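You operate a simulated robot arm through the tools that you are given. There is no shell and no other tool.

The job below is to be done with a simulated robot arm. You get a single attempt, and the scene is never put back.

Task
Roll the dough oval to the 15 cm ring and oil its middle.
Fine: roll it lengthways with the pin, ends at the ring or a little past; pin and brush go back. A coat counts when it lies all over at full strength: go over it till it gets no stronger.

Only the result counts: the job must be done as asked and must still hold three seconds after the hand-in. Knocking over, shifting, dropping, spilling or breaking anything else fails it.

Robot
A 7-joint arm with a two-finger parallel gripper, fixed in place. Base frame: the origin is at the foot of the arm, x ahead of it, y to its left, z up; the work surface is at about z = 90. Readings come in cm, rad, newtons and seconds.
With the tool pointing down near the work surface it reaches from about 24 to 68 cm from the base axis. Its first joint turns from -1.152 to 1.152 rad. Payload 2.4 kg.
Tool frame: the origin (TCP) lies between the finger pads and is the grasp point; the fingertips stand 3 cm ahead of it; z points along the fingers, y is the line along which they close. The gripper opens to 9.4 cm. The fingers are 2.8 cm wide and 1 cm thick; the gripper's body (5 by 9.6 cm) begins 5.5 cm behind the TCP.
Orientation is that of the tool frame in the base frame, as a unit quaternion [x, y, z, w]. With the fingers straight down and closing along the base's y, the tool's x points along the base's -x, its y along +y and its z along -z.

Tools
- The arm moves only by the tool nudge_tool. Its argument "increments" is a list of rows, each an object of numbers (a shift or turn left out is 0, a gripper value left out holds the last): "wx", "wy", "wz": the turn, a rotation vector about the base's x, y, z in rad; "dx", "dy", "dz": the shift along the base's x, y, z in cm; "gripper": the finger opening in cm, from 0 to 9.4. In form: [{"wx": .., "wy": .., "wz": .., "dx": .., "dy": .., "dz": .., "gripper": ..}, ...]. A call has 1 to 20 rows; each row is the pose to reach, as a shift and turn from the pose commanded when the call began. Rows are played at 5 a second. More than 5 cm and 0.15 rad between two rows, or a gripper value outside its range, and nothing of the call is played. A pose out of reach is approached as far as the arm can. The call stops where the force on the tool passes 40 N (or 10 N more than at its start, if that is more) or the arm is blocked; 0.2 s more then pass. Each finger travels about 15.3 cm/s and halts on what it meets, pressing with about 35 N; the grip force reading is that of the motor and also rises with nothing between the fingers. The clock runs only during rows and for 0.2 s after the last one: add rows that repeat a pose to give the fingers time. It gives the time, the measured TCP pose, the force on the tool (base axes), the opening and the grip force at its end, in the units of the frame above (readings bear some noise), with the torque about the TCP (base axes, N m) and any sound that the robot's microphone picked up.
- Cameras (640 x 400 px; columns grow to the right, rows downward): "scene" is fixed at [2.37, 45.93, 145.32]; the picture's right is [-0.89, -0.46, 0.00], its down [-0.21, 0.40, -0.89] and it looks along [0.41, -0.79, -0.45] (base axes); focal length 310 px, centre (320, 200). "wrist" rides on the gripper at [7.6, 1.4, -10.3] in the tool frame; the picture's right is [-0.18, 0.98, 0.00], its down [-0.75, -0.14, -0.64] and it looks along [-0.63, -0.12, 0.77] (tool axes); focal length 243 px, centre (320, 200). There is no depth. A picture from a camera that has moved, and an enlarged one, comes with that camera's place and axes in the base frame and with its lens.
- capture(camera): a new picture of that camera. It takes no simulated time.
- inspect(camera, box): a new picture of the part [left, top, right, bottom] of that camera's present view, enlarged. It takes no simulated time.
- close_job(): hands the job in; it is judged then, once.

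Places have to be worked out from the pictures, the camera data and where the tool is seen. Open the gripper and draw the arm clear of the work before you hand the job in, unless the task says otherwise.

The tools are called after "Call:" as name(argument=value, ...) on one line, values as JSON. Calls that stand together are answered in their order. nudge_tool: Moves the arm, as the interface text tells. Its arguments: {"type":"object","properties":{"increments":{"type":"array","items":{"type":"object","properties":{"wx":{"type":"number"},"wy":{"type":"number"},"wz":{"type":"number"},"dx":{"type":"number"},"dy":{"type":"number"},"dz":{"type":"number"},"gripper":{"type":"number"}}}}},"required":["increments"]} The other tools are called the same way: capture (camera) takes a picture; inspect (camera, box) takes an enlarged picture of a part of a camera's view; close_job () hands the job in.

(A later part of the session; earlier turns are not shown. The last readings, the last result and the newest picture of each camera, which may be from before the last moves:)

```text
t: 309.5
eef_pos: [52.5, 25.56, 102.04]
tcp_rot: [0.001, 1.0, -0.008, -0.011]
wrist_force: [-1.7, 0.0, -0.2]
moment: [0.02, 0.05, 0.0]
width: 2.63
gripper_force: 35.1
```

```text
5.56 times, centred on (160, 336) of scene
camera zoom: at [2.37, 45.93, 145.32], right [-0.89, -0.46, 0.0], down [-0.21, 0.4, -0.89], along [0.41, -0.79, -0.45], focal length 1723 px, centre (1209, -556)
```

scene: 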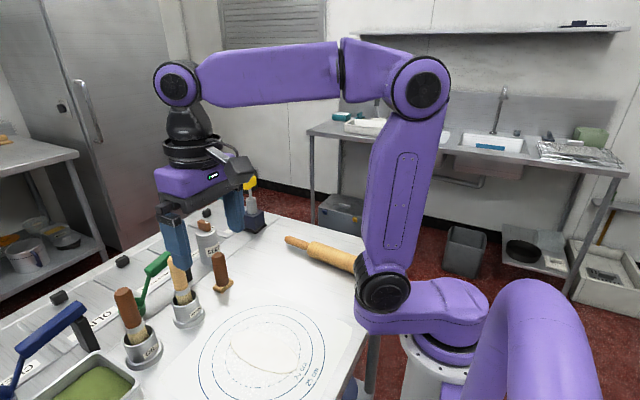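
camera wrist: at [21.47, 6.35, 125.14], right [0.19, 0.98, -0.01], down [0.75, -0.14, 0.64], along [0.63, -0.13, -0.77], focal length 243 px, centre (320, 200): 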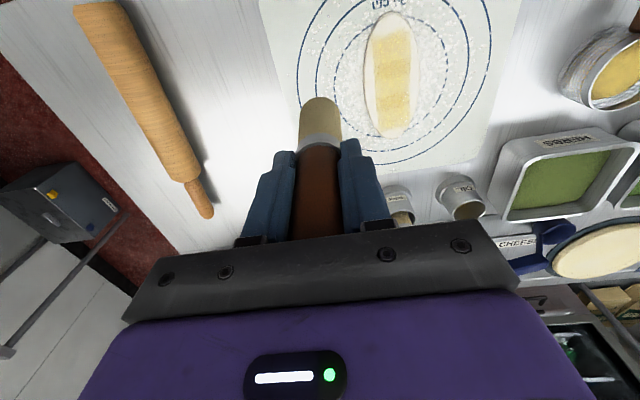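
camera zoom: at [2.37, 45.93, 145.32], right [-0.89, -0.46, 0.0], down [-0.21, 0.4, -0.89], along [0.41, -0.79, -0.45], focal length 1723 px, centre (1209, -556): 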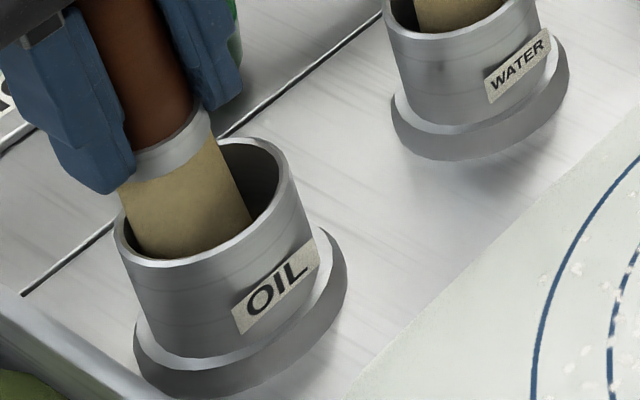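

The pot is sliding back; about 0.2 cm remains by the picture. I push on by 0.15, then a touch more if needed.

Call:
nudge_tool(increments=[{"dx": 0.08}, {"dx": 0.16}])

Call:
inspect(camera="scene", box=[125, 300, 195, 372])

```text
t: 310.1
eef_pos: [52.65, 25.53, 102.08]
tcp_rot: [0.001, 1.0, -0.008, -0.011]
wrist_force: [-1.1, 0.8, -0.3]
moment: [0.01, 0.07, -0.02]
width: 2.62
gripper_force: 35.2
```

```text
5.56 times, centred on (160, 336) of scene
camera zoom: at [2.37, 45.93, 145.32], right [-0.89, -0.46, 0.0], down [-0.21, 0.4, -0.89], along [0.41, -0.79, -0.45], focal length 1723 px, centre (1209, -556)
```

zoom: 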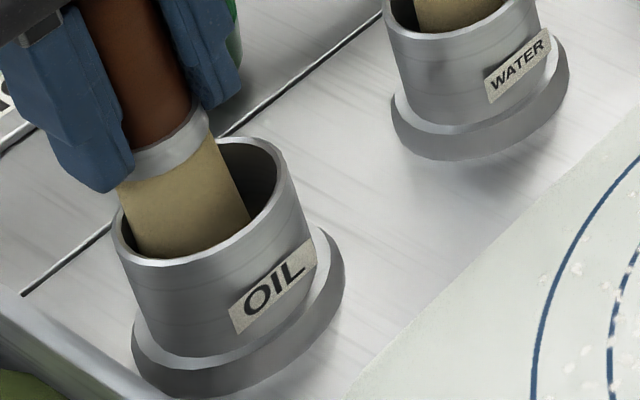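

Nearly there: about 0.15 cm in x and 0.1 in y remain. I push 0.13 more in +x, then nudge -y slightly until contact.

Call:
nudge_tool(increments=[{"dx": 0.07}, {"dx": 0.14}])

Call:
nudge_tool(increments=[{"dx": -0.2}, {"dx": -0.45}, {"dx": -0.45, "dy": -0.2}, {"dx": -0.45, "dy": -0.4}])

Call:
inspect(camera="scene", box=[125, 300, 195, 372])

```text
t: 310.7
eef_pos: [52.8, 25.5, 102.16]
tcp_rot: [0.0, 1.0, -0.009, -0.011]
wrist_force: [-0.9, 0.3, -0.7]
moment: [0.01, 0.05, 0.01]
width: 2.63
gripper_force: 34.7
```

```text
t: 311.7
eef_pos: [52.37, 25.09, 102.06]
tcp_rot: [0.002, 1.0, -0.008, -0.011]
wrist_force: [-0.7, 0.4, -1.5]
moment: [0.0, -0.01, 0.02]
width: 2.59
gripper_force: 35.0
```

```text
5.56 times, centred on (160, 336) of scene
camera zoom: at [2.37, 45.93, 145.32], right [-0.89, -0.46, 0.0], down [-0.21, 0.4, -0.89], along [0.41, -0.79, -0.45], focal length 1723 px, centre (1209, -556)
```

zoom: 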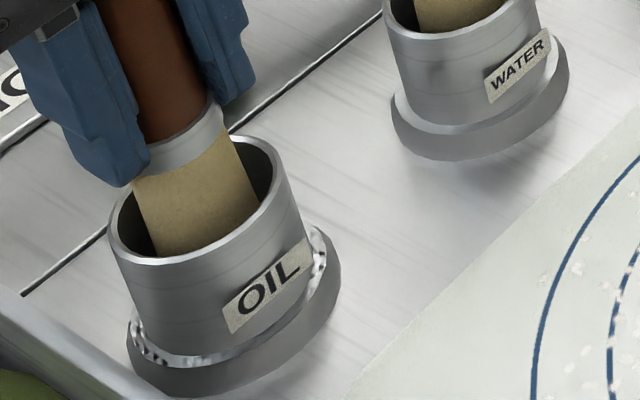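

The pot is now within about 0.1 cm in x and about 0.13 too far in +y. I nudge -y a bit more.

Call:
nudge_tool(increments=[{"dy": -0.1}, {"dy": -0.2}])

Call:
inspect(camera="scene", box=[125, 300, 195, 372])

```text
t: 312.3
eef_pos: [52.29, 24.92, 102.15]
tcp_rot: [0.002, 1.0, -0.008, -0.011]
wrist_force: [-0.9, -0.6, -0.8]
moment: [0.01, 0.0, 0.01]
width: 2.6
gripper_force: 35.3
```

```text
5.56 times, centred on (160, 336) of scene
camera zoom: at [2.37, 45.93, 145.32], right [-0.89, -0.46, 0.0], down [-0.21, 0.4, -0.89], along [0.41, -0.79, -0.45], focal length 1723 px, centre (1209, -556)
```

zoom: 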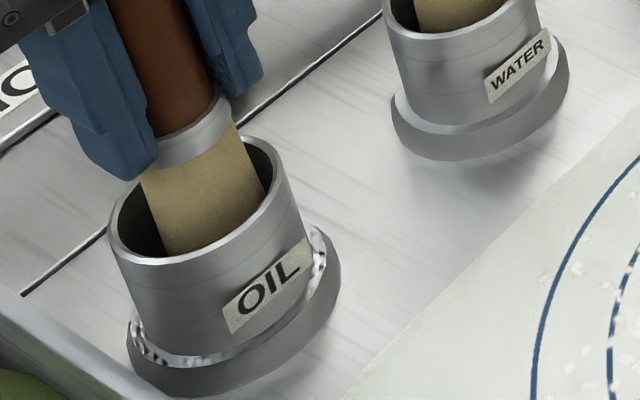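

Still not touching the wall. I continue -y by 0.1–0.2.

Call:
nudge_tool(increments=[{"dy": -0.1}, {"dy": -0.2}])

Call:
inspect(camera="scene", box=[125, 300, 195, 372])

```text
t: 312.9
eef_pos: [52.48, 24.69, 102.18]
tcp_rot: [0.001, 1.0, -0.007, -0.01]
wrist_force: [0.1, -0.6, 0.1]
moment: [0.06, 0.0, -0.02]
width: 2.64
gripper_force: 35.1
```

```text
5.56 times, centred on (160, 336) of scene
camera zoom: at [2.37, 45.93, 145.32], right [-0.89, -0.46, 0.0], down [-0.21, 0.4, -0.89], along [0.41, -0.79, -0.45], focal length 1723 px, centre (1209, -556)
```

zoom: 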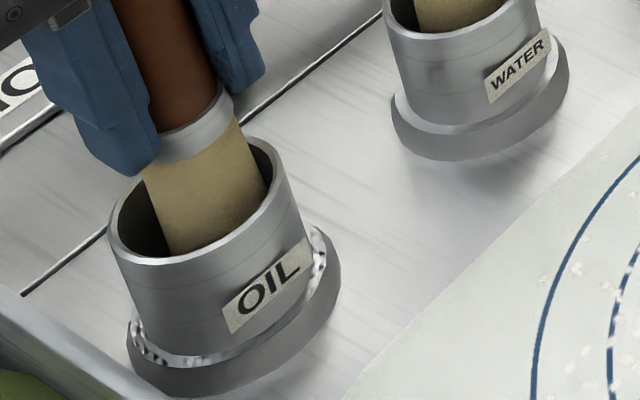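

Call:
nudge_tool(increments=[{"dy": -0.08}, {"dy": -0.16}])

Call:
inspect(camera="scene", box=[125, 300, 195, 372])

```text
t: 313.5
eef_pos: [52.5, 24.55, 102.16]
tcp_rot: [0.001, 1.0, -0.007, -0.01]
wrist_force: [-0.7, 0.8, 0.2]
moment: [0.1, 0.04, 0.0]
width: 2.63
gripper_force: 35.5
```

```text
5.56 times, centred on (160, 336) of scene
camera zoom: at [2.37, 45.93, 145.31], right [-0.89, -0.46, 0.0], down [-0.21, 0.4, -0.89], along [0.41, -0.79, -0.45], focal length 1723 px, centre (1209, -556)
```

zoom: 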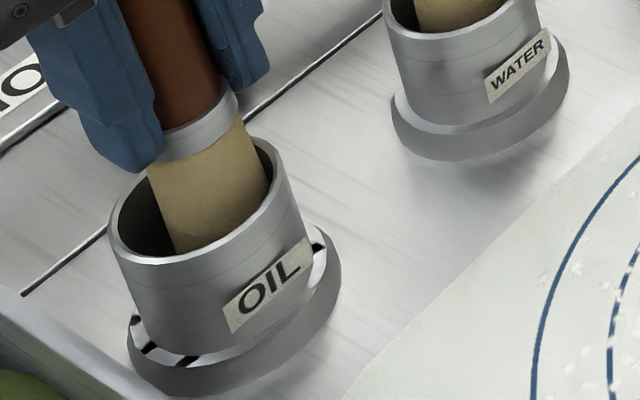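

Contact now, and the pot is within about 0.1 cm of its old place. One last small nudge, then I centre the brush, dip to the floor gently, and lift out.

Call:
nudge_tool(increments=[{"dy": -0.06}, {"dy": -0.1}])

Call:
nudge_tool(increments=[{"dy": 0.25}, {"dy": 0.5}, {"dy": 0.5, "dz": -0.3}, {"dy": 0.5, "dz": -0.5}, {"dy": 0.5, "dz": -0.5}])

Call:
inspect(camera="scene", box=[125, 300, 195, 372])

Call:
inspect(camera="wrist", box=[280, 40, 360, 120])

```text
t: 314.1
eef_pos: [52.32, 24.53, 102.21]
tcp_rot: [0.001, 1.0, -0.007, -0.011]
wrist_force: [-0.9, 0.7, -0.5]
moment: [0.09, 0.03, -0.02]
width: 2.62
gripper_force: 35.5
```

```text
t: 315.3
eef_pos: [52.44, 24.93, 101.55]
tcp_rot: [0.001, 1.0, -0.007, -0.01]
wrist_force: [-0.2, -0.4, -0.6]
moment: [0.03, 0.0, 0.03]
width: 2.63
gripper_force: 34.7
```

```text
5.56 times, centred on (160, 336) of scene
camera zoom: at [2.37, 45.93, 145.32], right [-0.89, -0.46, 0.0], down [-0.21, 0.4, -0.89], along [0.41, -0.79, -0.45], focal length 1723 px, centre (1209, -556)
```

zoom: 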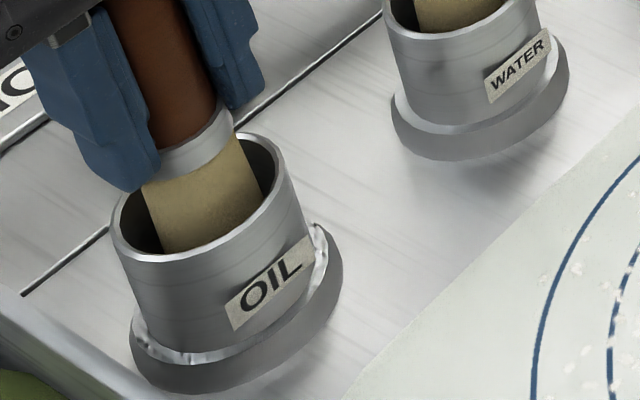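

```text
5.00 times, centred on (320, 80) of wrist
camera zoom: at [45.14, 26.57, 111.91], right [0.19, 0.98, -0.02], down [0.77, -0.13, 0.63], along [0.61, -0.13, -0.78], focal length 1213 px, centre (320, 800)
```

zoom: 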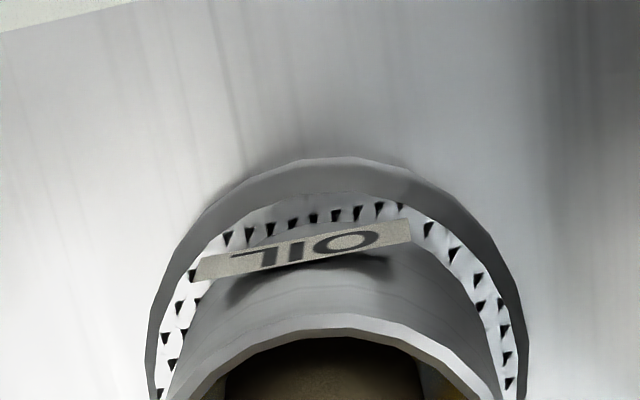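

The pot matches its reference picture now. I touch the floor lightly and lift straight out.

Call:
nudge_tool(increments=[{"dz": -0.1}, {"dz": -0.18}, {"dz": -0.18}, {"dz": -0.18}])

Call:
nudge_tool(increments=[{"dz": 0.6}, {"dz": 1.4}, {"dz": 2.4}, {"dz": 3.6}, {"dz": 5}, {"dz": 7}, {"dz": 10}, {"dz": 13}, {"dz": 14.5}, {"dz": 14.5}])

Call:
inspect(camera="scene", box=[125, 300, 195, 372])

```text
t: 316.3
eef_pos: [52.39, 24.96, 101.5]
tcp_rot: [0.002, 1.0, -0.008, -0.01]
wrist_force: [0.1, 0.4, -1.1]
moment: [-0.02, -0.02, 0.02]
width: 2.6
gripper_force: 35.0
```

```text
t: 318.5
eef_pos: [52.59, 25.06, 116.16]
tcp_rot: [0.0, 1.0, -0.007, -0.011]
wrist_force: [0.2, -0.5, -0.4]
moment: [-0.01, -0.04, 0.0]
width: 2.63
gripper_force: 34.9
```

```text
5.56 times, centred on (160, 336) of scene
camera zoom: at [2.37, 45.93, 145.32], right [-0.89, -0.46, 0.0], down [-0.21, 0.4, -0.89], along [0.41, -0.79, -0.45], focal length 1723 px, centre (1209, -556)
```

zoom: 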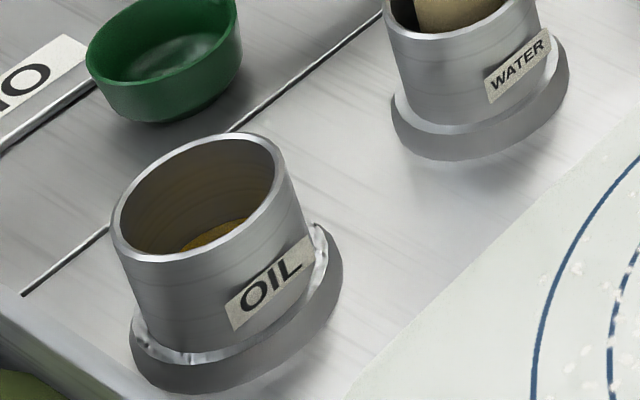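

The pot is clean and in place. I take the loaded brush to the far end of the band for the final strokes.

Call:
nudge_tool(increments=[{"dx": -4, "dy": -1}, {"dx": -8, "dy": -4}, {"dx": -11, "dy": -7.5, "dz": -0.5}, {"dx": -13.5, "dy": -9.5, "dz": -3.5}, {"dx": -15.5, "dy": -10.8, "dz": -7}, {"dx": -15.5, "dy": -10.8, "dz": -11}, {"dx": -15.5, "dy": -10.8, "dz": -14}, {"dx": -15.5, "dy": -10.8, "dz": -15.0}, {"dx": -15.5, "dy": -10.8, "dz": -15.15}, {"dx": -15.5, "dy": -10.8, "dz": -15.15}])

Call:
nudge_tool(increments=[{"dz": -0.08}, {"dz": -0.16, "dx": -0.2}, {"dz": -0.2, "dx": -0.5}, {"dz": -0.22, "dx": -0.9}])

```text
t: 320.7
eef_pos: [37.0, 14.24, 100.82]
tcp_rot: [0.002, 1.0, -0.008, -0.01]
wrist_force: [-0.5, 0.9, -0.7]
moment: [0.0, -0.01, 0.0]
width: 2.6
gripper_force: 35.1
```

```text
t: 321.7
eef_pos: [36.25, 14.34, 100.61]
tcp_rot: [0.001, 1.0, -0.006, -0.007]
wrist_force: [10.2, -0.1, 19.5]
moment: [-0.13, -0.65, -0.06]
width: 2.64
gripper_force: 35.1
```

Call:
nudge_tool(increments=[{"dx": -0.4, "dz": 0.03}, {"dx": -0.8, "dz": 0.03}, {"dx": -1.2, "dz": 0.03}, {"dx": -1.6, "dz": 0.03}, {"dx": -2.0, "dz": 0.03}])

Call:
nudge_tool(increments=[{"dx": -0.4}, {"dx": -0.8}, {"dx": -1.2}, {"dx": -1.6}, {"dx": -2.0}, {"dx": -2.4}, {"dx": -2.8}])

Call:
nudge_tool(increments=[{"dx": -0.4}, {"dx": -0.8}, {"dx": -1.2}, {"dx": -1.6}, {"dx": -2.0}, {"dx": -2.4}, {"dx": -2.8}, {"dx": -3.2}, {"dx": -3.6}])

```text
t: 322.9
eef_pos: [34.41, 14.22, 100.69]
tcp_rot: [0.001, 1.0, -0.007, -0.006]
wrist_force: [13.7, -2.6, 32.2]
moment: [-0.23, -1.36, -0.03]
width: 2.61
gripper_force: 35.0
```

```text
t: 324.5
eef_pos: [31.28, 14.33, 100.6]
tcp_rot: [0.001, 1.0, -0.005, -0.006]
wrist_force: [13.1, -2.6, 32.1]
moment: [-0.19, -1.25, 0.01]
width: 2.61
gripper_force: 35.3
```

```text
t: 326.5
eef_pos: [27.84, 14.32, 100.57]
tcp_rot: [0.001, 1.0, -0.006, -0.008]
wrist_force: [14.1, -2.3, 33.7]
moment: [-0.22, -1.36, 0.0]
width: 2.61
gripper_force: 35.2
```

That was firm contact all along. I look at how the dough sits now.

Call:
inspect(camera="scene", box=[225, 320, 325, 385])

Call:
inspect(camera="wrist", box=[220, 0, 420, 130])

```text
6.15 times, centred on (275, 352) of scene
camera zoom: at [2.38, 45.9, 145.32], right [-0.89, -0.46, 0.0], down [-0.21, 0.4, -0.89], along [0.41, -0.79, -0.45], focal length 1909 px, centre (597, -738)
```

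zoom: 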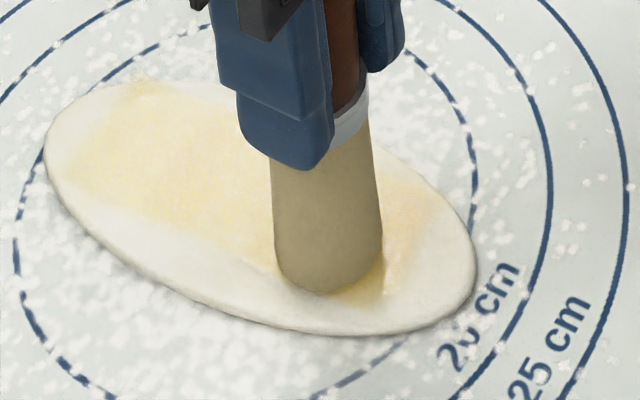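

```text
3.08 times, centred on (320, 65) of wrist
camera zoom: at [20.54, 15.9, 110.88], right [0.19, 0.98, -0.01], down [0.76, -0.14, 0.63], along [0.62, -0.13, -0.78], focal length 746 px, centre (320, 615)
```

zoom: 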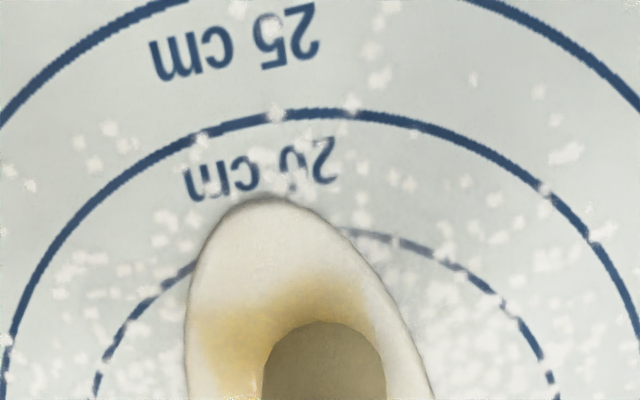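

The dough was dragged about 0.3 cm toward -x and its near end is now about 0.8 past the ring. I lift, and make a moderate +x stroke from the near end inward to bring that end back.

Call:
nudge_tool(increments=[{"dz": 0.5}, {"dz": 0.5, "dx": -0.8}, {"dz": 0.25, "dx": -0.8}, {"dz": 0.12, "dx": -0.8}])

Call:
nudge_tool(increments=[{"dz": -0.06}, {"dz": -0.06}])

Call:
nudge_tool(increments=[{"dz": -0.06}, {"dz": -0.06}])

```text
t: 327.5
eef_pos: [26.69, 14.35, 100.8]
tcp_rot: [0.001, 1.0, -0.007, -0.01]
wrist_force: [-0.7, 0.8, -1.3]
moment: [-0.02, 0.01, 0.01]
width: 2.62
gripper_force: 34.9
```

```text
t: 328.1
eef_pos: [26.63, 14.3, 100.71]
tcp_rot: [0.001, 1.0, -0.008, -0.011]
wrist_force: [-1.9, -2.2, 11.2]
moment: [-0.13, 0.09, -0.02]
width: 2.63
gripper_force: 35.1
```

```text
t: 328.7
eef_pos: [26.86, 14.29, 100.66]
tcp_rot: [0.001, 1.0, -0.007, -0.01]
wrist_force: [-1.5, -1.2, 10.9]
moment: [-0.06, 0.03, 0.01]
width: 2.63
gripper_force: 35.0
```

Call:
nudge_tool(increments=[{"dx": 0.3}, {"dx": 0.6, "dz": 0.01}, {"dx": 0.9, "dz": 0.02}, {"dx": 1.2, "dz": 0.03}])

Call:
inspect(camera="scene", box=[225, 320, 325, 385])

```text
t: 329.5
eef_pos: [27.46, 14.21, 100.55]
tcp_rot: [0.0, 1.0, -0.008, -0.011]
wrist_force: [-4.9, -2.3, 18.8]
moment: [-0.19, 0.21, -0.01]
width: 2.62
gripper_force: 35.2
stopped in row 3: the force on the tool passed its limit at 42 N (the readings are from after the stop); the commanded pose is now the measured one
```

```text
6.15 times, centred on (275, 352) of scene
camera zoom: at [2.34, 45.91, 145.32], right [-0.89, -0.46, 0.0], down [-0.21, 0.4, -0.89], along [0.41, -0.79, -0.45], focal length 1909 px, centre (597, -738)
```

zoom: 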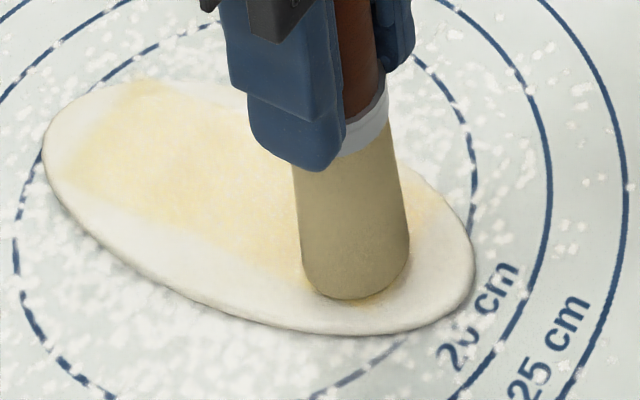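

It is creeping back. I continue +x in short moves with a slight rise.

Call:
nudge_tool(increments=[{"dx": 0.3, "dz": 0.03}, {"dx": 0.6, "dz": 0.05}, {"dx": 0.9, "dz": 0.06}, {"dx": 1.2, "dz": 0.07}])

Call:
nudge_tool(increments=[{"dx": 0.3, "dz": 0.0}, {"dx": 0.6, "dz": 0.01}, {"dx": 0.9, "dz": 0.02}, {"dx": 1.2, "dz": 0.03}])

Call:
inspect(camera="scene", box=[225, 320, 325, 385])

```text
t: 330.5
eef_pos: [28.59, 14.21, 100.63]
tcp_rot: [0.002, 1.0, -0.008, -0.012]
wrist_force: [0.6, -0.8, -1.0]
moment: [0.0, -0.02, 0.03]
width: 2.59
gripper_force: 35.5
```

```text
t: 331.5
eef_pos: [29.78, 14.18, 100.6]
tcp_rot: [0.0, 1.0, -0.008, -0.011]
wrist_force: [-6.4, -0.3, 13.0]
moment: [0.01, 0.51, 0.01]
width: 2.62
gripper_force: 35.2
```

```text
6.15 times, centred on (275, 352) of scene
camera zoom: at [2.34, 45.92, 145.32], right [-0.89, -0.46, 0.0], down [-0.21, 0.4, -0.89], along [0.41, -0.79, -0.45], focal length 1909 px, centre (597, -738)
```

zoom: 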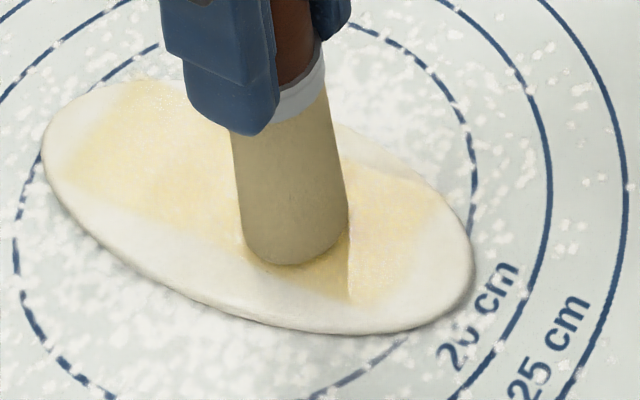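

I continue the +x stroke across the middle to the far part.

Call:
nudge_tool(increments=[{"dx": 0.4}, {"dx": 0.8}, {"dx": 1.2}, {"dx": 1.6}])

Call:
nudge_tool(increments=[{"dx": 0.4, "dz": 0.01}, {"dx": 0.8, "dz": 0.02}, {"dx": 1.2, "dz": 0.02}, {"dx": 1.6, "dz": 0.03}])

Call:
inspect(camera="scene", box=[225, 320, 325, 385])

```text
t: 332.5
eef_pos: [31.62, 14.12, 100.82]
tcp_rot: [0.001, 1.0, -0.007, -0.011]
wrist_force: [-0.7, 0.4, 2.0]
moment: [0.06, 0.1, 0.02]
width: 2.6
gripper_force: 34.6
```

```text
t: 333.5
eef_pos: [33.05, 14.33, 100.78]
tcp_rot: [-0.001, 1.0, -0.008, -0.011]
wrist_force: [-1.5, 0.6, 1.7]
moment: [0.02, 0.08, 0.01]
width: 2.62
gripper_force: 35.1
```

```text
6.15 times, centred on (275, 352) of scene
camera zoom: at [2.37, 45.93, 145.32], right [-0.89, -0.46, 0.0], down [-0.21, 0.4, -0.89], along [0.41, -0.79, -0.45], focal length 1909 px, centre (597, -738)
```

zoom: 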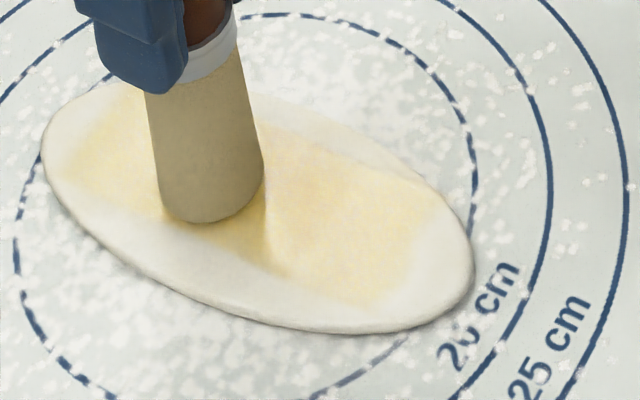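

Contact is light; I lower 0.05 and go on to the far end.

Call:
nudge_tool(increments=[{"dx": 0.3, "dz": -0.05}, {"dx": 0.7, "dz": -0.06}, {"dx": 1.1, "dz": -0.06}, {"dx": 1.5, "dz": -0.06}])

Call:
nudge_tool(increments=[{"dx": 0.4, "dz": 0.0}, {"dx": 0.8, "dz": 0.0}, {"dx": 1.2, "dz": 0.01}, {"dx": 1.6, "dz": 0.01}])

Call:
nudge_tool(increments=[{"dz": 2}, {"dz": 5}, {"dz": 9}, {"dz": 12}, {"dz": 13.5, "dx": -3, "dy": -3}, {"dz": 13.5, "dx": -6, "dy": -6.5}, {"dz": 13.5, "dx": -7, "dy": -9.2}, {"dz": 13.5, "dx": -7, "dy": -9.2}])

Call:
inspect(camera="wrist", box=[320, 0, 480, 150])

Call:
inspect(camera="scene", box=[225, 320, 325, 385])

Call:
inspect(camera="wrist", box=[340, 60, 460, 145])

```text
t: 334.5
eef_pos: [34.71, 14.12, 100.71]
tcp_rot: [0.0, 1.0, -0.008, -0.011]
wrist_force: [-0.2, 0.4, -0.4]
moment: [-0.01, 0.02, -0.01]
width: 2.64
gripper_force: 35.1
```

```text
t: 335.5
eef_pos: [36.18, 14.21, 100.75]
tcp_rot: [0.001, 1.0, -0.007, -0.011]
wrist_force: [-8.4, -0.5, 22.6]
moment: [0.02, 0.7, 0.03]
width: 2.61
gripper_force: 35.7
```

```text
t: 337.3
eef_pos: [29.18, 4.75, 113.87]
tcp_rot: [0.001, 1.0, -0.007, -0.011]
wrist_force: [0.1, -0.1, -0.5]
moment: [0.0, 0.0, -0.02]
width: 2.63
gripper_force: 35.6
```

```text
2.67 times, centred on (400, 75) of wrist
camera zoom: at [21.99, 6.42, 124.24], right [0.18, 0.98, -0.02], down [0.77, -0.13, 0.63], along [0.61, -0.13, -0.78], focal length 647 px, centre (107, 533)
```

zoom: 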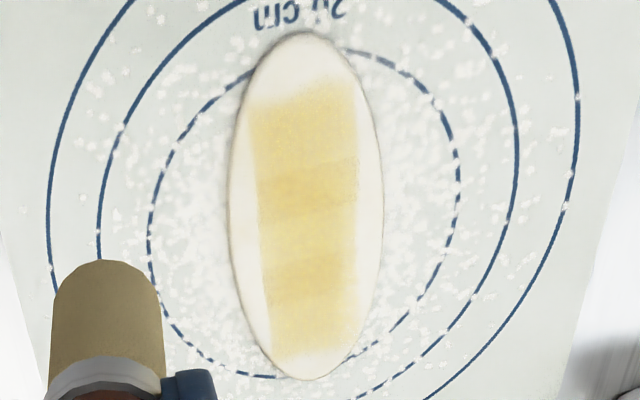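

```text
6.15 times, centred on (275, 352) of scene
camera zoom: at [2.37, 45.93, 145.32], right [-0.89, -0.46, 0.0], down [-0.21, 0.4, -0.89], along [0.41, -0.79, -0.45], focal length 1909 px, centre (597, -738)
```

zoom: 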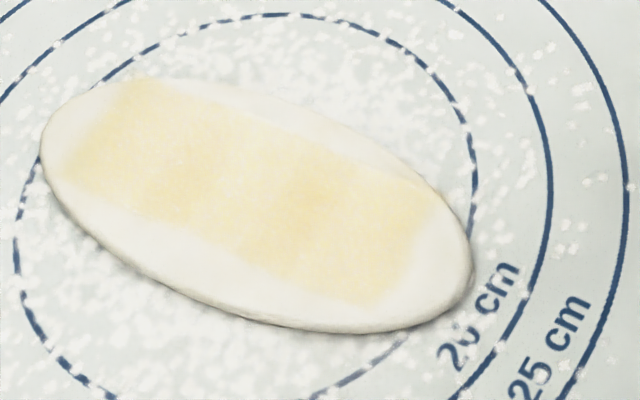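

```text
4.71 times, centred on (400, 102) of wrist
camera zoom: at [21.99, 6.42, 124.24], right [0.18, 0.98, -0.02], down [0.77, -0.13, 0.63], along [0.61, -0.13, -0.78], focal length 1142 px, centre (-56, 659)
```

zoom: 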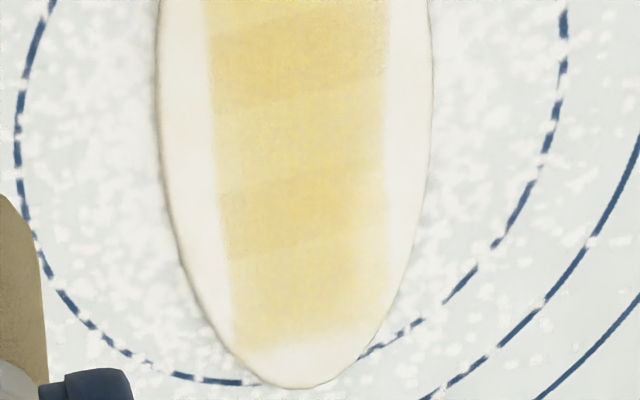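

Coat strength now looks the same as in the last two rounds, so it has stopped gaining. The near end is about 0.7 past and the far end 0.3 past, so I make one more +x stroke from the near end to centre it.

Call:
nudge_tool(increments=[{"dx": -1, "dy": 4}, {"dx": -1.9, "dy": 8}, {"dx": -1.9, "dy": 9.1, "dz": -2}, {"dx": -1.9, "dy": 9.1, "dz": -6}, {"dx": -1.9, "dy": 9.1, "dz": -10}, {"dx": -1.9, "dy": 9.1, "dz": -12.5}, {"dx": -1.9, "dy": 9.1, "dz": -13.0}, {"dx": -1.9, "dy": 9.1, "dz": -13.0}])

Call:
nudge_tool(increments=[{"dz": -0.1}, {"dz": -0.1}])

Call:
nudge_tool(increments=[{"dz": -0.08}, {"dz": -0.08}])

```text
t: 339.1
eef_pos: [27.38, 13.94, 101.19]
tcp_rot: [0.001, 1.0, -0.007, -0.012]
wrist_force: [-1.1, 0.0, -1.0]
moment: [-0.01, 0.02, -0.02]
width: 2.6
gripper_force: 34.6
```

```text
t: 339.7
eef_pos: [27.37, 14.19, 101.09]
tcp_rot: [0.001, 1.0, -0.007, -0.011]
wrist_force: [0.3, 0.7, -0.5]
moment: [-0.01, -0.02, -0.01]
width: 2.61
gripper_force: 35.0
```

```text
t: 340.3
eef_pos: [27.24, 14.06, 100.97]
tcp_rot: [0.001, 1.0, -0.007, -0.011]
wrist_force: [0.8, 0.0, -1.1]
moment: [0.02, -0.01, -0.01]
width: 2.62
gripper_force: 35.5
```

Call:
nudge_tool(increments=[{"dz": -0.1}, {"dz": -0.18}])

Call:
nudge_tool(increments=[{"dz": -0.06}, {"dz": -0.06}])

Call:
nudge_tool(increments=[{"dz": -0.05}, {"dz": -0.05}])

```text
t: 340.9
eef_pos: [27.21, 14.04, 100.75]
tcp_rot: [0.001, 1.0, -0.007, -0.012]
wrist_force: [0.1, 0.3, -1.6]
moment: [0.0, 0.01, -0.02]
width: 2.6
gripper_force: 35.0
```

```text
t: 341.5
eef_pos: [27.28, 14.2, 100.63]
tcp_rot: [0.001, 1.0, -0.007, -0.011]
wrist_force: [-2.6, -0.3, 19.7]
moment: [-0.04, 0.04, 0.03]
width: 2.62
gripper_force: 34.5
```

```text
t: 342.1
eef_pos: [27.21, 14.11, 100.66]
tcp_rot: [0.001, 1.0, -0.007, -0.011]
wrist_force: [0.3, -2.5, 14.0]
moment: [-0.23, -0.23, -0.01]
width: 2.59
gripper_force: 35.0
```

Contact is about 15–20 N. I stroke +x in short moves with a slight rise.

Call:
nudge_tool(increments=[{"dx": 0.3, "dz": 0.02}, {"dx": 0.6, "dz": 0.04}, {"dx": 0.9, "dz": 0.05}, {"dx": 1.2, "dz": 0.06}])

Call:
nudge_tool(increments=[{"dx": 0.4}, {"dx": 0.8}, {"dx": 1.2}, {"dx": 1.6}])

Call:
nudge_tool(increments=[{"dx": 0.4}, {"dx": 0.8}, {"dx": 1.2}, {"dx": 1.6}])

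Call:
inspect(camera="scene", box=[225, 320, 325, 385])

```text
t: 343.1
eef_pos: [28.61, 14.07, 100.76]
tcp_rot: [0.0, 1.0, -0.008, -0.011]
wrist_force: [0.3, 0.8, -0.7]
moment: [0.01, -0.01, 0.01]
width: 2.61
gripper_force: 34.8
```

```text
t: 344.1
eef_pos: [30.08, 14.21, 100.74]
tcp_rot: [0.001, 1.0, -0.008, -0.012]
wrist_force: [0.1, 0.2, -0.8]
moment: [-0.02, -0.03, 0.0]
width: 2.62
gripper_force: 35.1
```

```text
t: 345.1
eef_pos: [31.63, 14.15, 100.87]
tcp_rot: [0.0, 1.0, -0.009, -0.011]
wrist_force: [-0.5, -0.6, -0.4]
moment: [0.01, 0.04, 0.01]
width: 2.63
gripper_force: 34.8
```

```text
6.15 times, centred on (275, 352) of scene
camera zoom: at [2.37, 45.93, 145.32], right [-0.89, -0.46, 0.0], down [-0.21, 0.4, -0.89], along [0.41, -0.79, -0.45], focal length 1909 px, centre (597, -738)
```

zoom: 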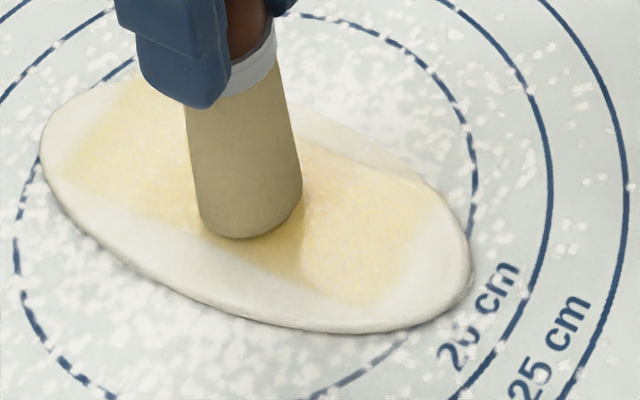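

Contact was lost early; I lower 0.1 here and stroke +x through the middle.

Call:
nudge_tool(increments=[{"dz": -0.08}, {"dz": -0.1, "dx": 0.4}, {"dz": -0.1, "dx": 0.8}, {"dz": -0.1, "dx": 1.2}])

Call:
nudge_tool(increments=[{"dx": 0.4, "dz": -0.01}, {"dx": 0.8, "dz": -0.01}, {"dx": 1.2, "dz": -0.01}, {"dx": 1.6, "dz": -0.01}])

Call:
inspect(camera="scene", box=[225, 320, 325, 385])

```text
t: 346.1
eef_pos: [32.95, 14.1, 100.68]
tcp_rot: [0.001, 1.0, -0.008, -0.013]
wrist_force: [-8.7, 1.1, 19.2]
moment: [0.18, 0.67, 0.05]
width: 2.61
gripper_force: 35.1
```

```text
t: 347.1
eef_pos: [34.56, 14.12, 100.75]
tcp_rot: [0.001, 1.0, -0.008, -0.012]
wrist_force: [1.1, 0.1, -1.0]
moment: [-0.02, 0.0, 0.0]
width: 2.6
gripper_force: 34.7
```

```text
6.15 times, centred on (275, 352) of scene
camera zoom: at [2.37, 45.93, 145.32], right [-0.89, -0.46, 0.0], down [-0.21, 0.4, -0.89], along [0.41, -0.79, -0.45], focal length 1909 px, centre (597, -738)
```

zoom: 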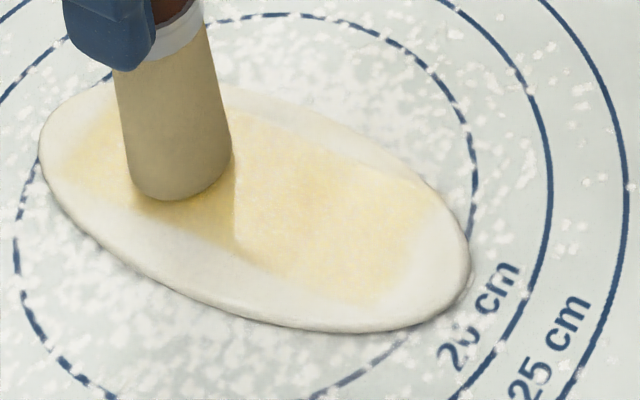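

The dough is balanced now: about 0.5 past the ring at each end. I take the brush back to its pot.

Call:
nudge_tool(increments=[{"dz": 3}, {"dz": 7}, {"dz": 11}, {"dz": 15}, {"dz": 16, "dx": 3, "dy": 2}, {"dz": 16, "dx": 7, "dy": 4.5}, {"dz": 16, "dx": 11, "dy": 7.3}, {"dz": 16, "dx": 15, "dy": 9.8}, {"dz": 16, "dx": 17.8, "dy": 11}, {"dz": 12, "dx": 17.8, "dy": 11}, {"dz": 8, "dx": 17.8, "dy": 11}, {"dz": 8, "dx": 17.8, "dy": 11}])

Call:
inspect(camera="wrist", box=[280, 40, 360, 120])

Call:
inspect(camera="scene", box=[125, 300, 195, 372])

Call:
inspect(camera="scene", box=[215, 310, 335, 395])

```text
t: 349.7
eef_pos: [52.4, 24.97, 108.66]
tcp_rot: [0.0, 1.0, -0.008, -0.011]
wrist_force: [-0.3, 0.0, -1.0]
moment: [0.01, -0.01, -0.02]
width: 2.61
gripper_force: 35.5
```

```text
5.00 times, centred on (320, 80) of wrist
camera zoom: at [45.11, 26.64, 118.89], right [0.18, 0.98, -0.02], down [0.77, -0.13, 0.63], along [0.61, -0.13, -0.78], focal length 1213 px, centre (320, 800)
```

zoom: 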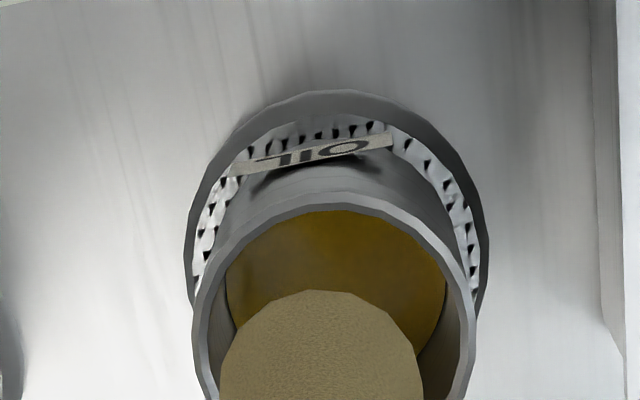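

```text
5.56 times, centred on (160, 336) of scene
camera zoom: at [2.37, 45.93, 145.32], right [-0.89, -0.46, 0.0], down [-0.21, 0.4, -0.89], along [0.41, -0.79, -0.45], focal length 1723 px, centre (1209, -556)
```

zoom: 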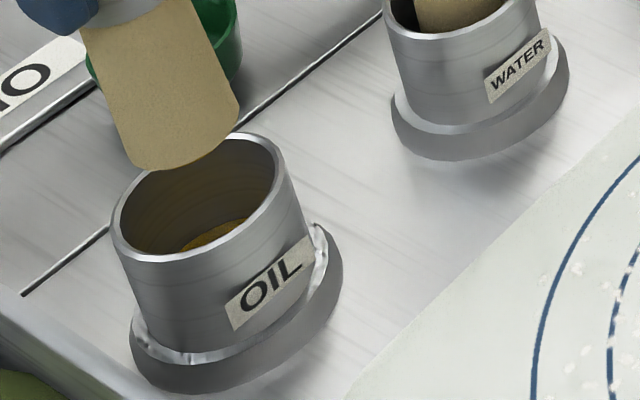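

```text
4.71 times, centred on (275, 352) of scene
camera zoom: at [2.37, 45.93, 145.32], right [-0.89, -0.46, 0.0], down [-0.21, 0.4, -0.89], along [0.41, -0.79, -0.45], focal length 1460 px, centre (532, -518)
```

zoom: 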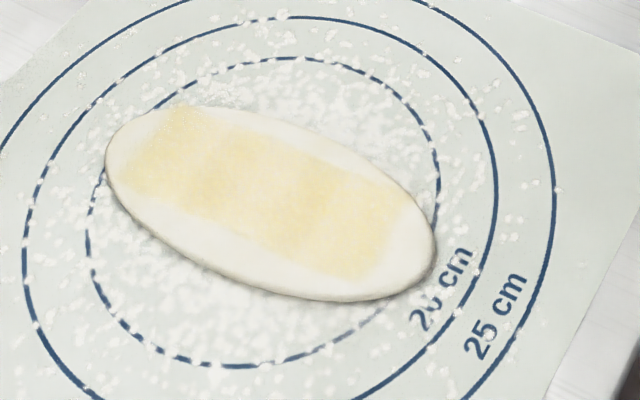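

The dough and coat look right. The tip needs about (-0.12, +0.25) to be centred in the pot; I correct, lower to rim level and check.

Call:
nudge_tool(increments=[{"dx": -0.12, "dy": 0.25}, {"dx": -0.12, "dy": 0.25, "dz": -1.2}, {"dx": -0.12, "dy": 0.25, "dz": -2.6}, {"dx": -0.12, "dy": 0.25, "dz": -2.6}])

Call:
inspect(camera="wrist", box=[280, 40, 360, 120])

Call:
inspect(camera="scene", box=[125, 300, 195, 372])

```text
t: 350.7
eef_pos: [52.14, 25.39, 105.96]
tcp_rot: [0.001, 1.0, -0.007, -0.011]
wrist_force: [-0.2, -0.8, -0.4]
moment: [0.04, -0.01, -0.01]
width: 2.6
gripper_force: 35.0
```

```text
5.00 times, centred on (320, 80) of wrist
camera zoom: at [44.89, 26.94, 116.34], right [0.18, 0.98, -0.02], down [0.77, -0.13, 0.63], along [0.61, -0.13, -0.78], focal length 1213 px, centre (320, 800)
```

zoom: 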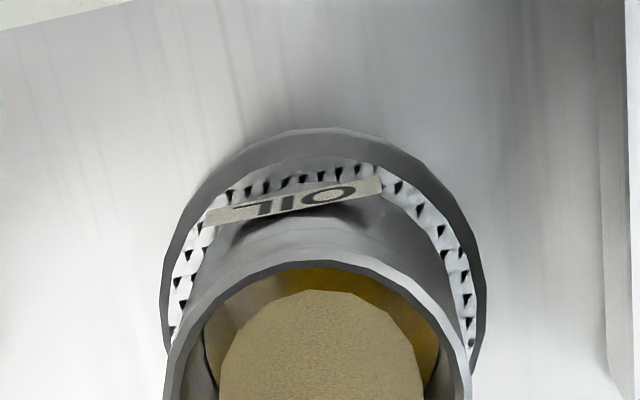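

```text
5.56 times, centred on (160, 336) of scene
camera zoom: at [2.37, 45.93, 145.32], right [-0.89, -0.46, 0.0], down [-0.21, 0.4, -0.89], along [0.41, -0.79, -0.45], focal length 1723 px, centre (1209, -556)
```

zoom: 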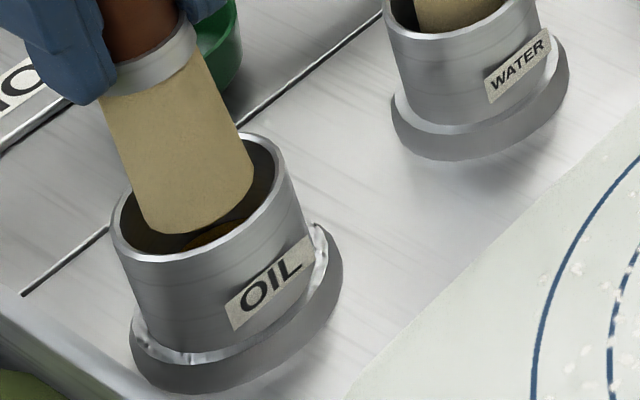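

Centred with even gaps. I lower to the floor of the pot slowly.

Call:
nudge_tool(increments=[{"dz": -0.8}, {"dz": -1.6}, {"dz": -2.4}, {"dz": -3.2}, {"dz": -3.9}, {"dz": -4.3}, {"dz": -4.3}])

Call:
nudge_tool(increments=[{"dz": -0.12}, {"dz": -0.12}])

Call:
nudge_tool(increments=[{"dz": -0.12}, {"dz": -0.12}])

Call:
inspect(camera="scene", box=[125, 300, 195, 372])

```text
t: 352.3
eef_pos: [52.18, 25.44, 101.83]
tcp_rot: [0.001, 1.0, -0.008, -0.011]
wrist_force: [0.8, -0.2, -0.9]
moment: [-0.03, -0.02, -0.02]
width: 2.61
gripper_force: 34.6
```

```text
t: 352.9
eef_pos: [52.2, 25.22, 101.74]
tcp_rot: [0.001, 1.0, -0.008, -0.012]
wrist_force: [0.5, 0.2, 0.2]
moment: [0.01, -0.01, -0.03]
width: 2.62
gripper_force: 35.1
```

```text
t: 353.5
eef_pos: [52.28, 25.43, 101.61]
tcp_rot: [0.001, 1.0, -0.009, -0.012]
wrist_force: [0.4, 0.3, 0.4]
moment: [0.0, -0.02, 0.0]
width: 2.6
gripper_force: 35.0
```

```text
5.56 times, centred on (160, 336) of scene
camera zoom: at [2.37, 45.93, 145.32], right [-0.89, -0.46, 0.0], down [-0.21, 0.4, -0.89], along [0.41, -0.79, -0.45], focal length 1723 px, centre (1209, -556)
```

zoom: 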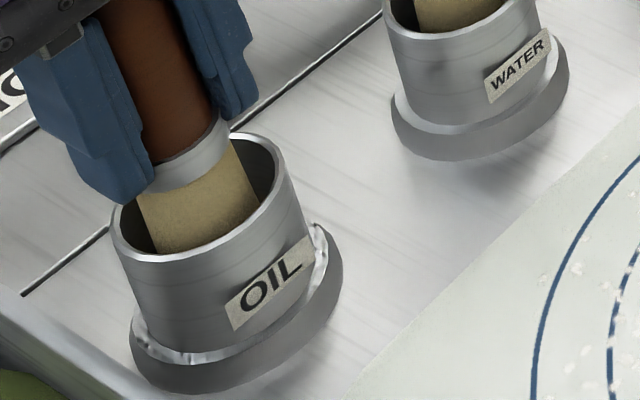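

Almost on the floor; I lower in 0.08 steps to a light touch.

Call:
nudge_tool(increments=[{"dz": -0.1}, {"dz": -0.1}])

Call:
nudge_tool(increments=[{"dz": -0.1}, {"dz": -0.1}])

Call:
nudge_tool(increments=[{"dz": -0.08}, {"dz": -0.08}])

```text
t: 354.1
eef_pos: [52.2, 25.52, 101.52]
tcp_rot: [0.001, 1.0, -0.007, -0.012]
wrist_force: [0.1, 0.4, 0.2]
moment: [-0.03, 0.0, -0.02]
width: 2.62
gripper_force: 35.1
```

```text
t: 354.7
eef_pos: [52.18, 25.32, 101.54]
tcp_rot: [0.001, 1.0, -0.008, -0.012]
wrist_force: [-0.2, -0.4, -0.3]
moment: [-0.05, 0.02, -0.02]
width: 2.59
gripper_force: 35.3
```

```text
t: 355.3
eef_pos: [52.19, 25.38, 101.39]
tcp_rot: [0.001, 1.0, -0.007, -0.011]
wrist_force: [-0.4, 0.2, -1.9]
moment: [0.02, -0.01, -0.01]
width: 2.63
gripper_force: 35.0
```

Call:
nudge_tool(increments=[{"dz": -0.1}, {"dz": -0.1}])

Call:
nudge_tool(increments=[{"dz": -0.08}, {"dz": -0.08}])

Call:
nudge_tool(increments=[{"dz": -0.06}, {"dz": -0.06}])

```text
t: 355.9
eef_pos: [52.11, 25.23, 101.4]
tcp_rot: [0.001, 1.0, -0.007, -0.01]
wrist_force: [-3.1, -1.3, 10.8]
moment: [-0.07, 0.15, -0.03]
width: 2.59
gripper_force: 35.2
```

```text
t: 356.5
eef_pos: [52.23, 25.44, 101.39]
tcp_rot: [0.001, 1.0, -0.007, -0.01]
wrist_force: [-8.1, -5.1, 33.4]
moment: [-0.39, 0.41, -0.01]
width: 2.63
gripper_force: 34.6
```

```text
t: 357.1
eef_pos: [52.36, 25.31, 101.26]
tcp_rot: [0.0, 1.0, -0.006, -0.008]
wrist_force: [-6.7, -4.5, 38.8]
moment: [-0.34, 0.28, -0.05]
width: 2.59
gripper_force: 34.8
```

Floor reached and pressed more than I wanted. I back off 0.12 to unload and check the pot.

Call:
nudge_tool(increments=[{"dz": 0.06}, {"dz": 0.12}, {"dz": 0.12}])

Call:
inspect(camera="scene", box=[125, 300, 195, 372])

Call:
inspect(camera="wrist", box=[240, 40, 400, 160])

```text
t: 357.9
eef_pos: [52.41, 25.37, 101.22]
tcp_rot: [0.0, 1.0, -0.006, -0.009]
wrist_force: [2.3, -1.3, 26.0]
moment: [0.0, -0.51, 0.01]
width: 2.64
gripper_force: 35.2
```

```text
5.56 times, centred on (160, 336) of scene
camera zoom: at [2.33, 45.9, 145.32], right [-0.89, -0.46, 0.0], down [-0.21, 0.4, -0.89], along [0.41, -0.79, -0.45], focal length 1723 px, centre (1209, -556)
```

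zoom: 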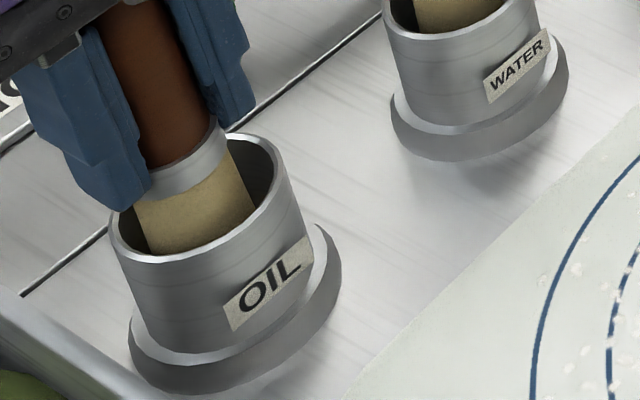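

```text
3.33 times, centred on (320, 100) of wrist
camera zoom: at [45.03, 27.0, 111.54], right [0.19, 0.98, -0.02], down [0.76, -0.13, 0.63], along [0.62, -0.13, -0.78], focal length 809 px, centre (320, 533)
```

zoom: 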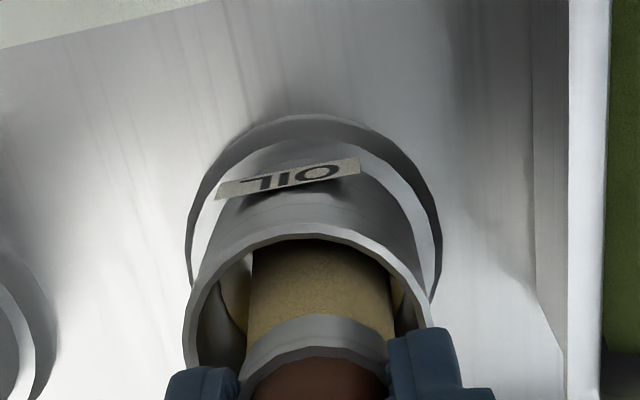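

The pot is in place. I unload a little more before releasing.

Call:
nudge_tool(increments=[{"dz": 0.06}, {"dz": 0.1}, {"dz": 0.1}])

Call:
nudge_tool(increments=[{"dz": 0.05}, {"dz": 0.08}, {"dz": 0.08}])

```text
t: 358.7
eef_pos: [52.29, 25.42, 101.29]
tcp_rot: [0.0, 1.0, -0.007, -0.01]
wrist_force: [5.6, 0.9, 15.2]
moment: [0.14, -0.7, -0.03]
width: 2.6
gripper_force: 34.8
```

```text
t: 359.5
eef_pos: [52.11, 25.31, 101.28]
tcp_rot: [0.001, 1.0, -0.008, -0.012]
wrist_force: [1.7, -0.7, 4.2]
moment: [0.05, -0.22, -0.04]
width: 2.6
gripper_force: 34.8
```

Nearly unloaded. I open the fingers slowly.

Call:
nudge_tool(increments=[{"gripper": 2.7}, {"gripper": 2.85}, {"gripper": 3.1}, {"gripper": 3.6}, {"gripper": 4.4}, {"gripper": 5.4}, {"gripper": 6.4}, {"gripper": 6.4}])

Call:
inspect(camera="scene", box=[80, 260, 220, 380])

Call:
capture(camera="wrist")

```text
t: 361.3
eef_pos: [52.24, 25.37, 101.34]
tcp_rot: [0.001, 1.0, -0.007, -0.012]
wrist_force: [-0.4, 0.3, 0.3]
moment: [0.04, 0.01, 0.02]
width: 6.39
gripper_force: 0.1
```

```text
3.33 times, centred on (150, 320) of scene
camera zoom: at [2.37, 45.93, 145.32], right [-0.89, -0.46, 0.0], down [-0.21, 0.4, -0.89], along [0.41, -0.79, -0.45], focal length 1034 px, centre (887, -200)
```

zoom: 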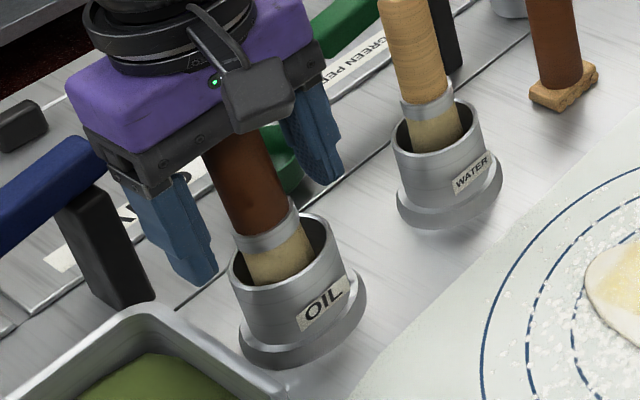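

```text
taken
camera wrist: at [45.0, 27.04, 111.69], right [0.18, 0.98, -0.02], down [0.77, -0.13, 0.63], along [0.61, -0.13, -0.78], focal length 243 px, centre (320, 200)
```

wrist: 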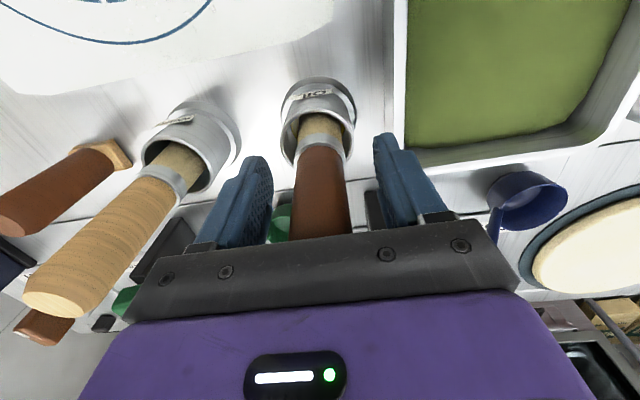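

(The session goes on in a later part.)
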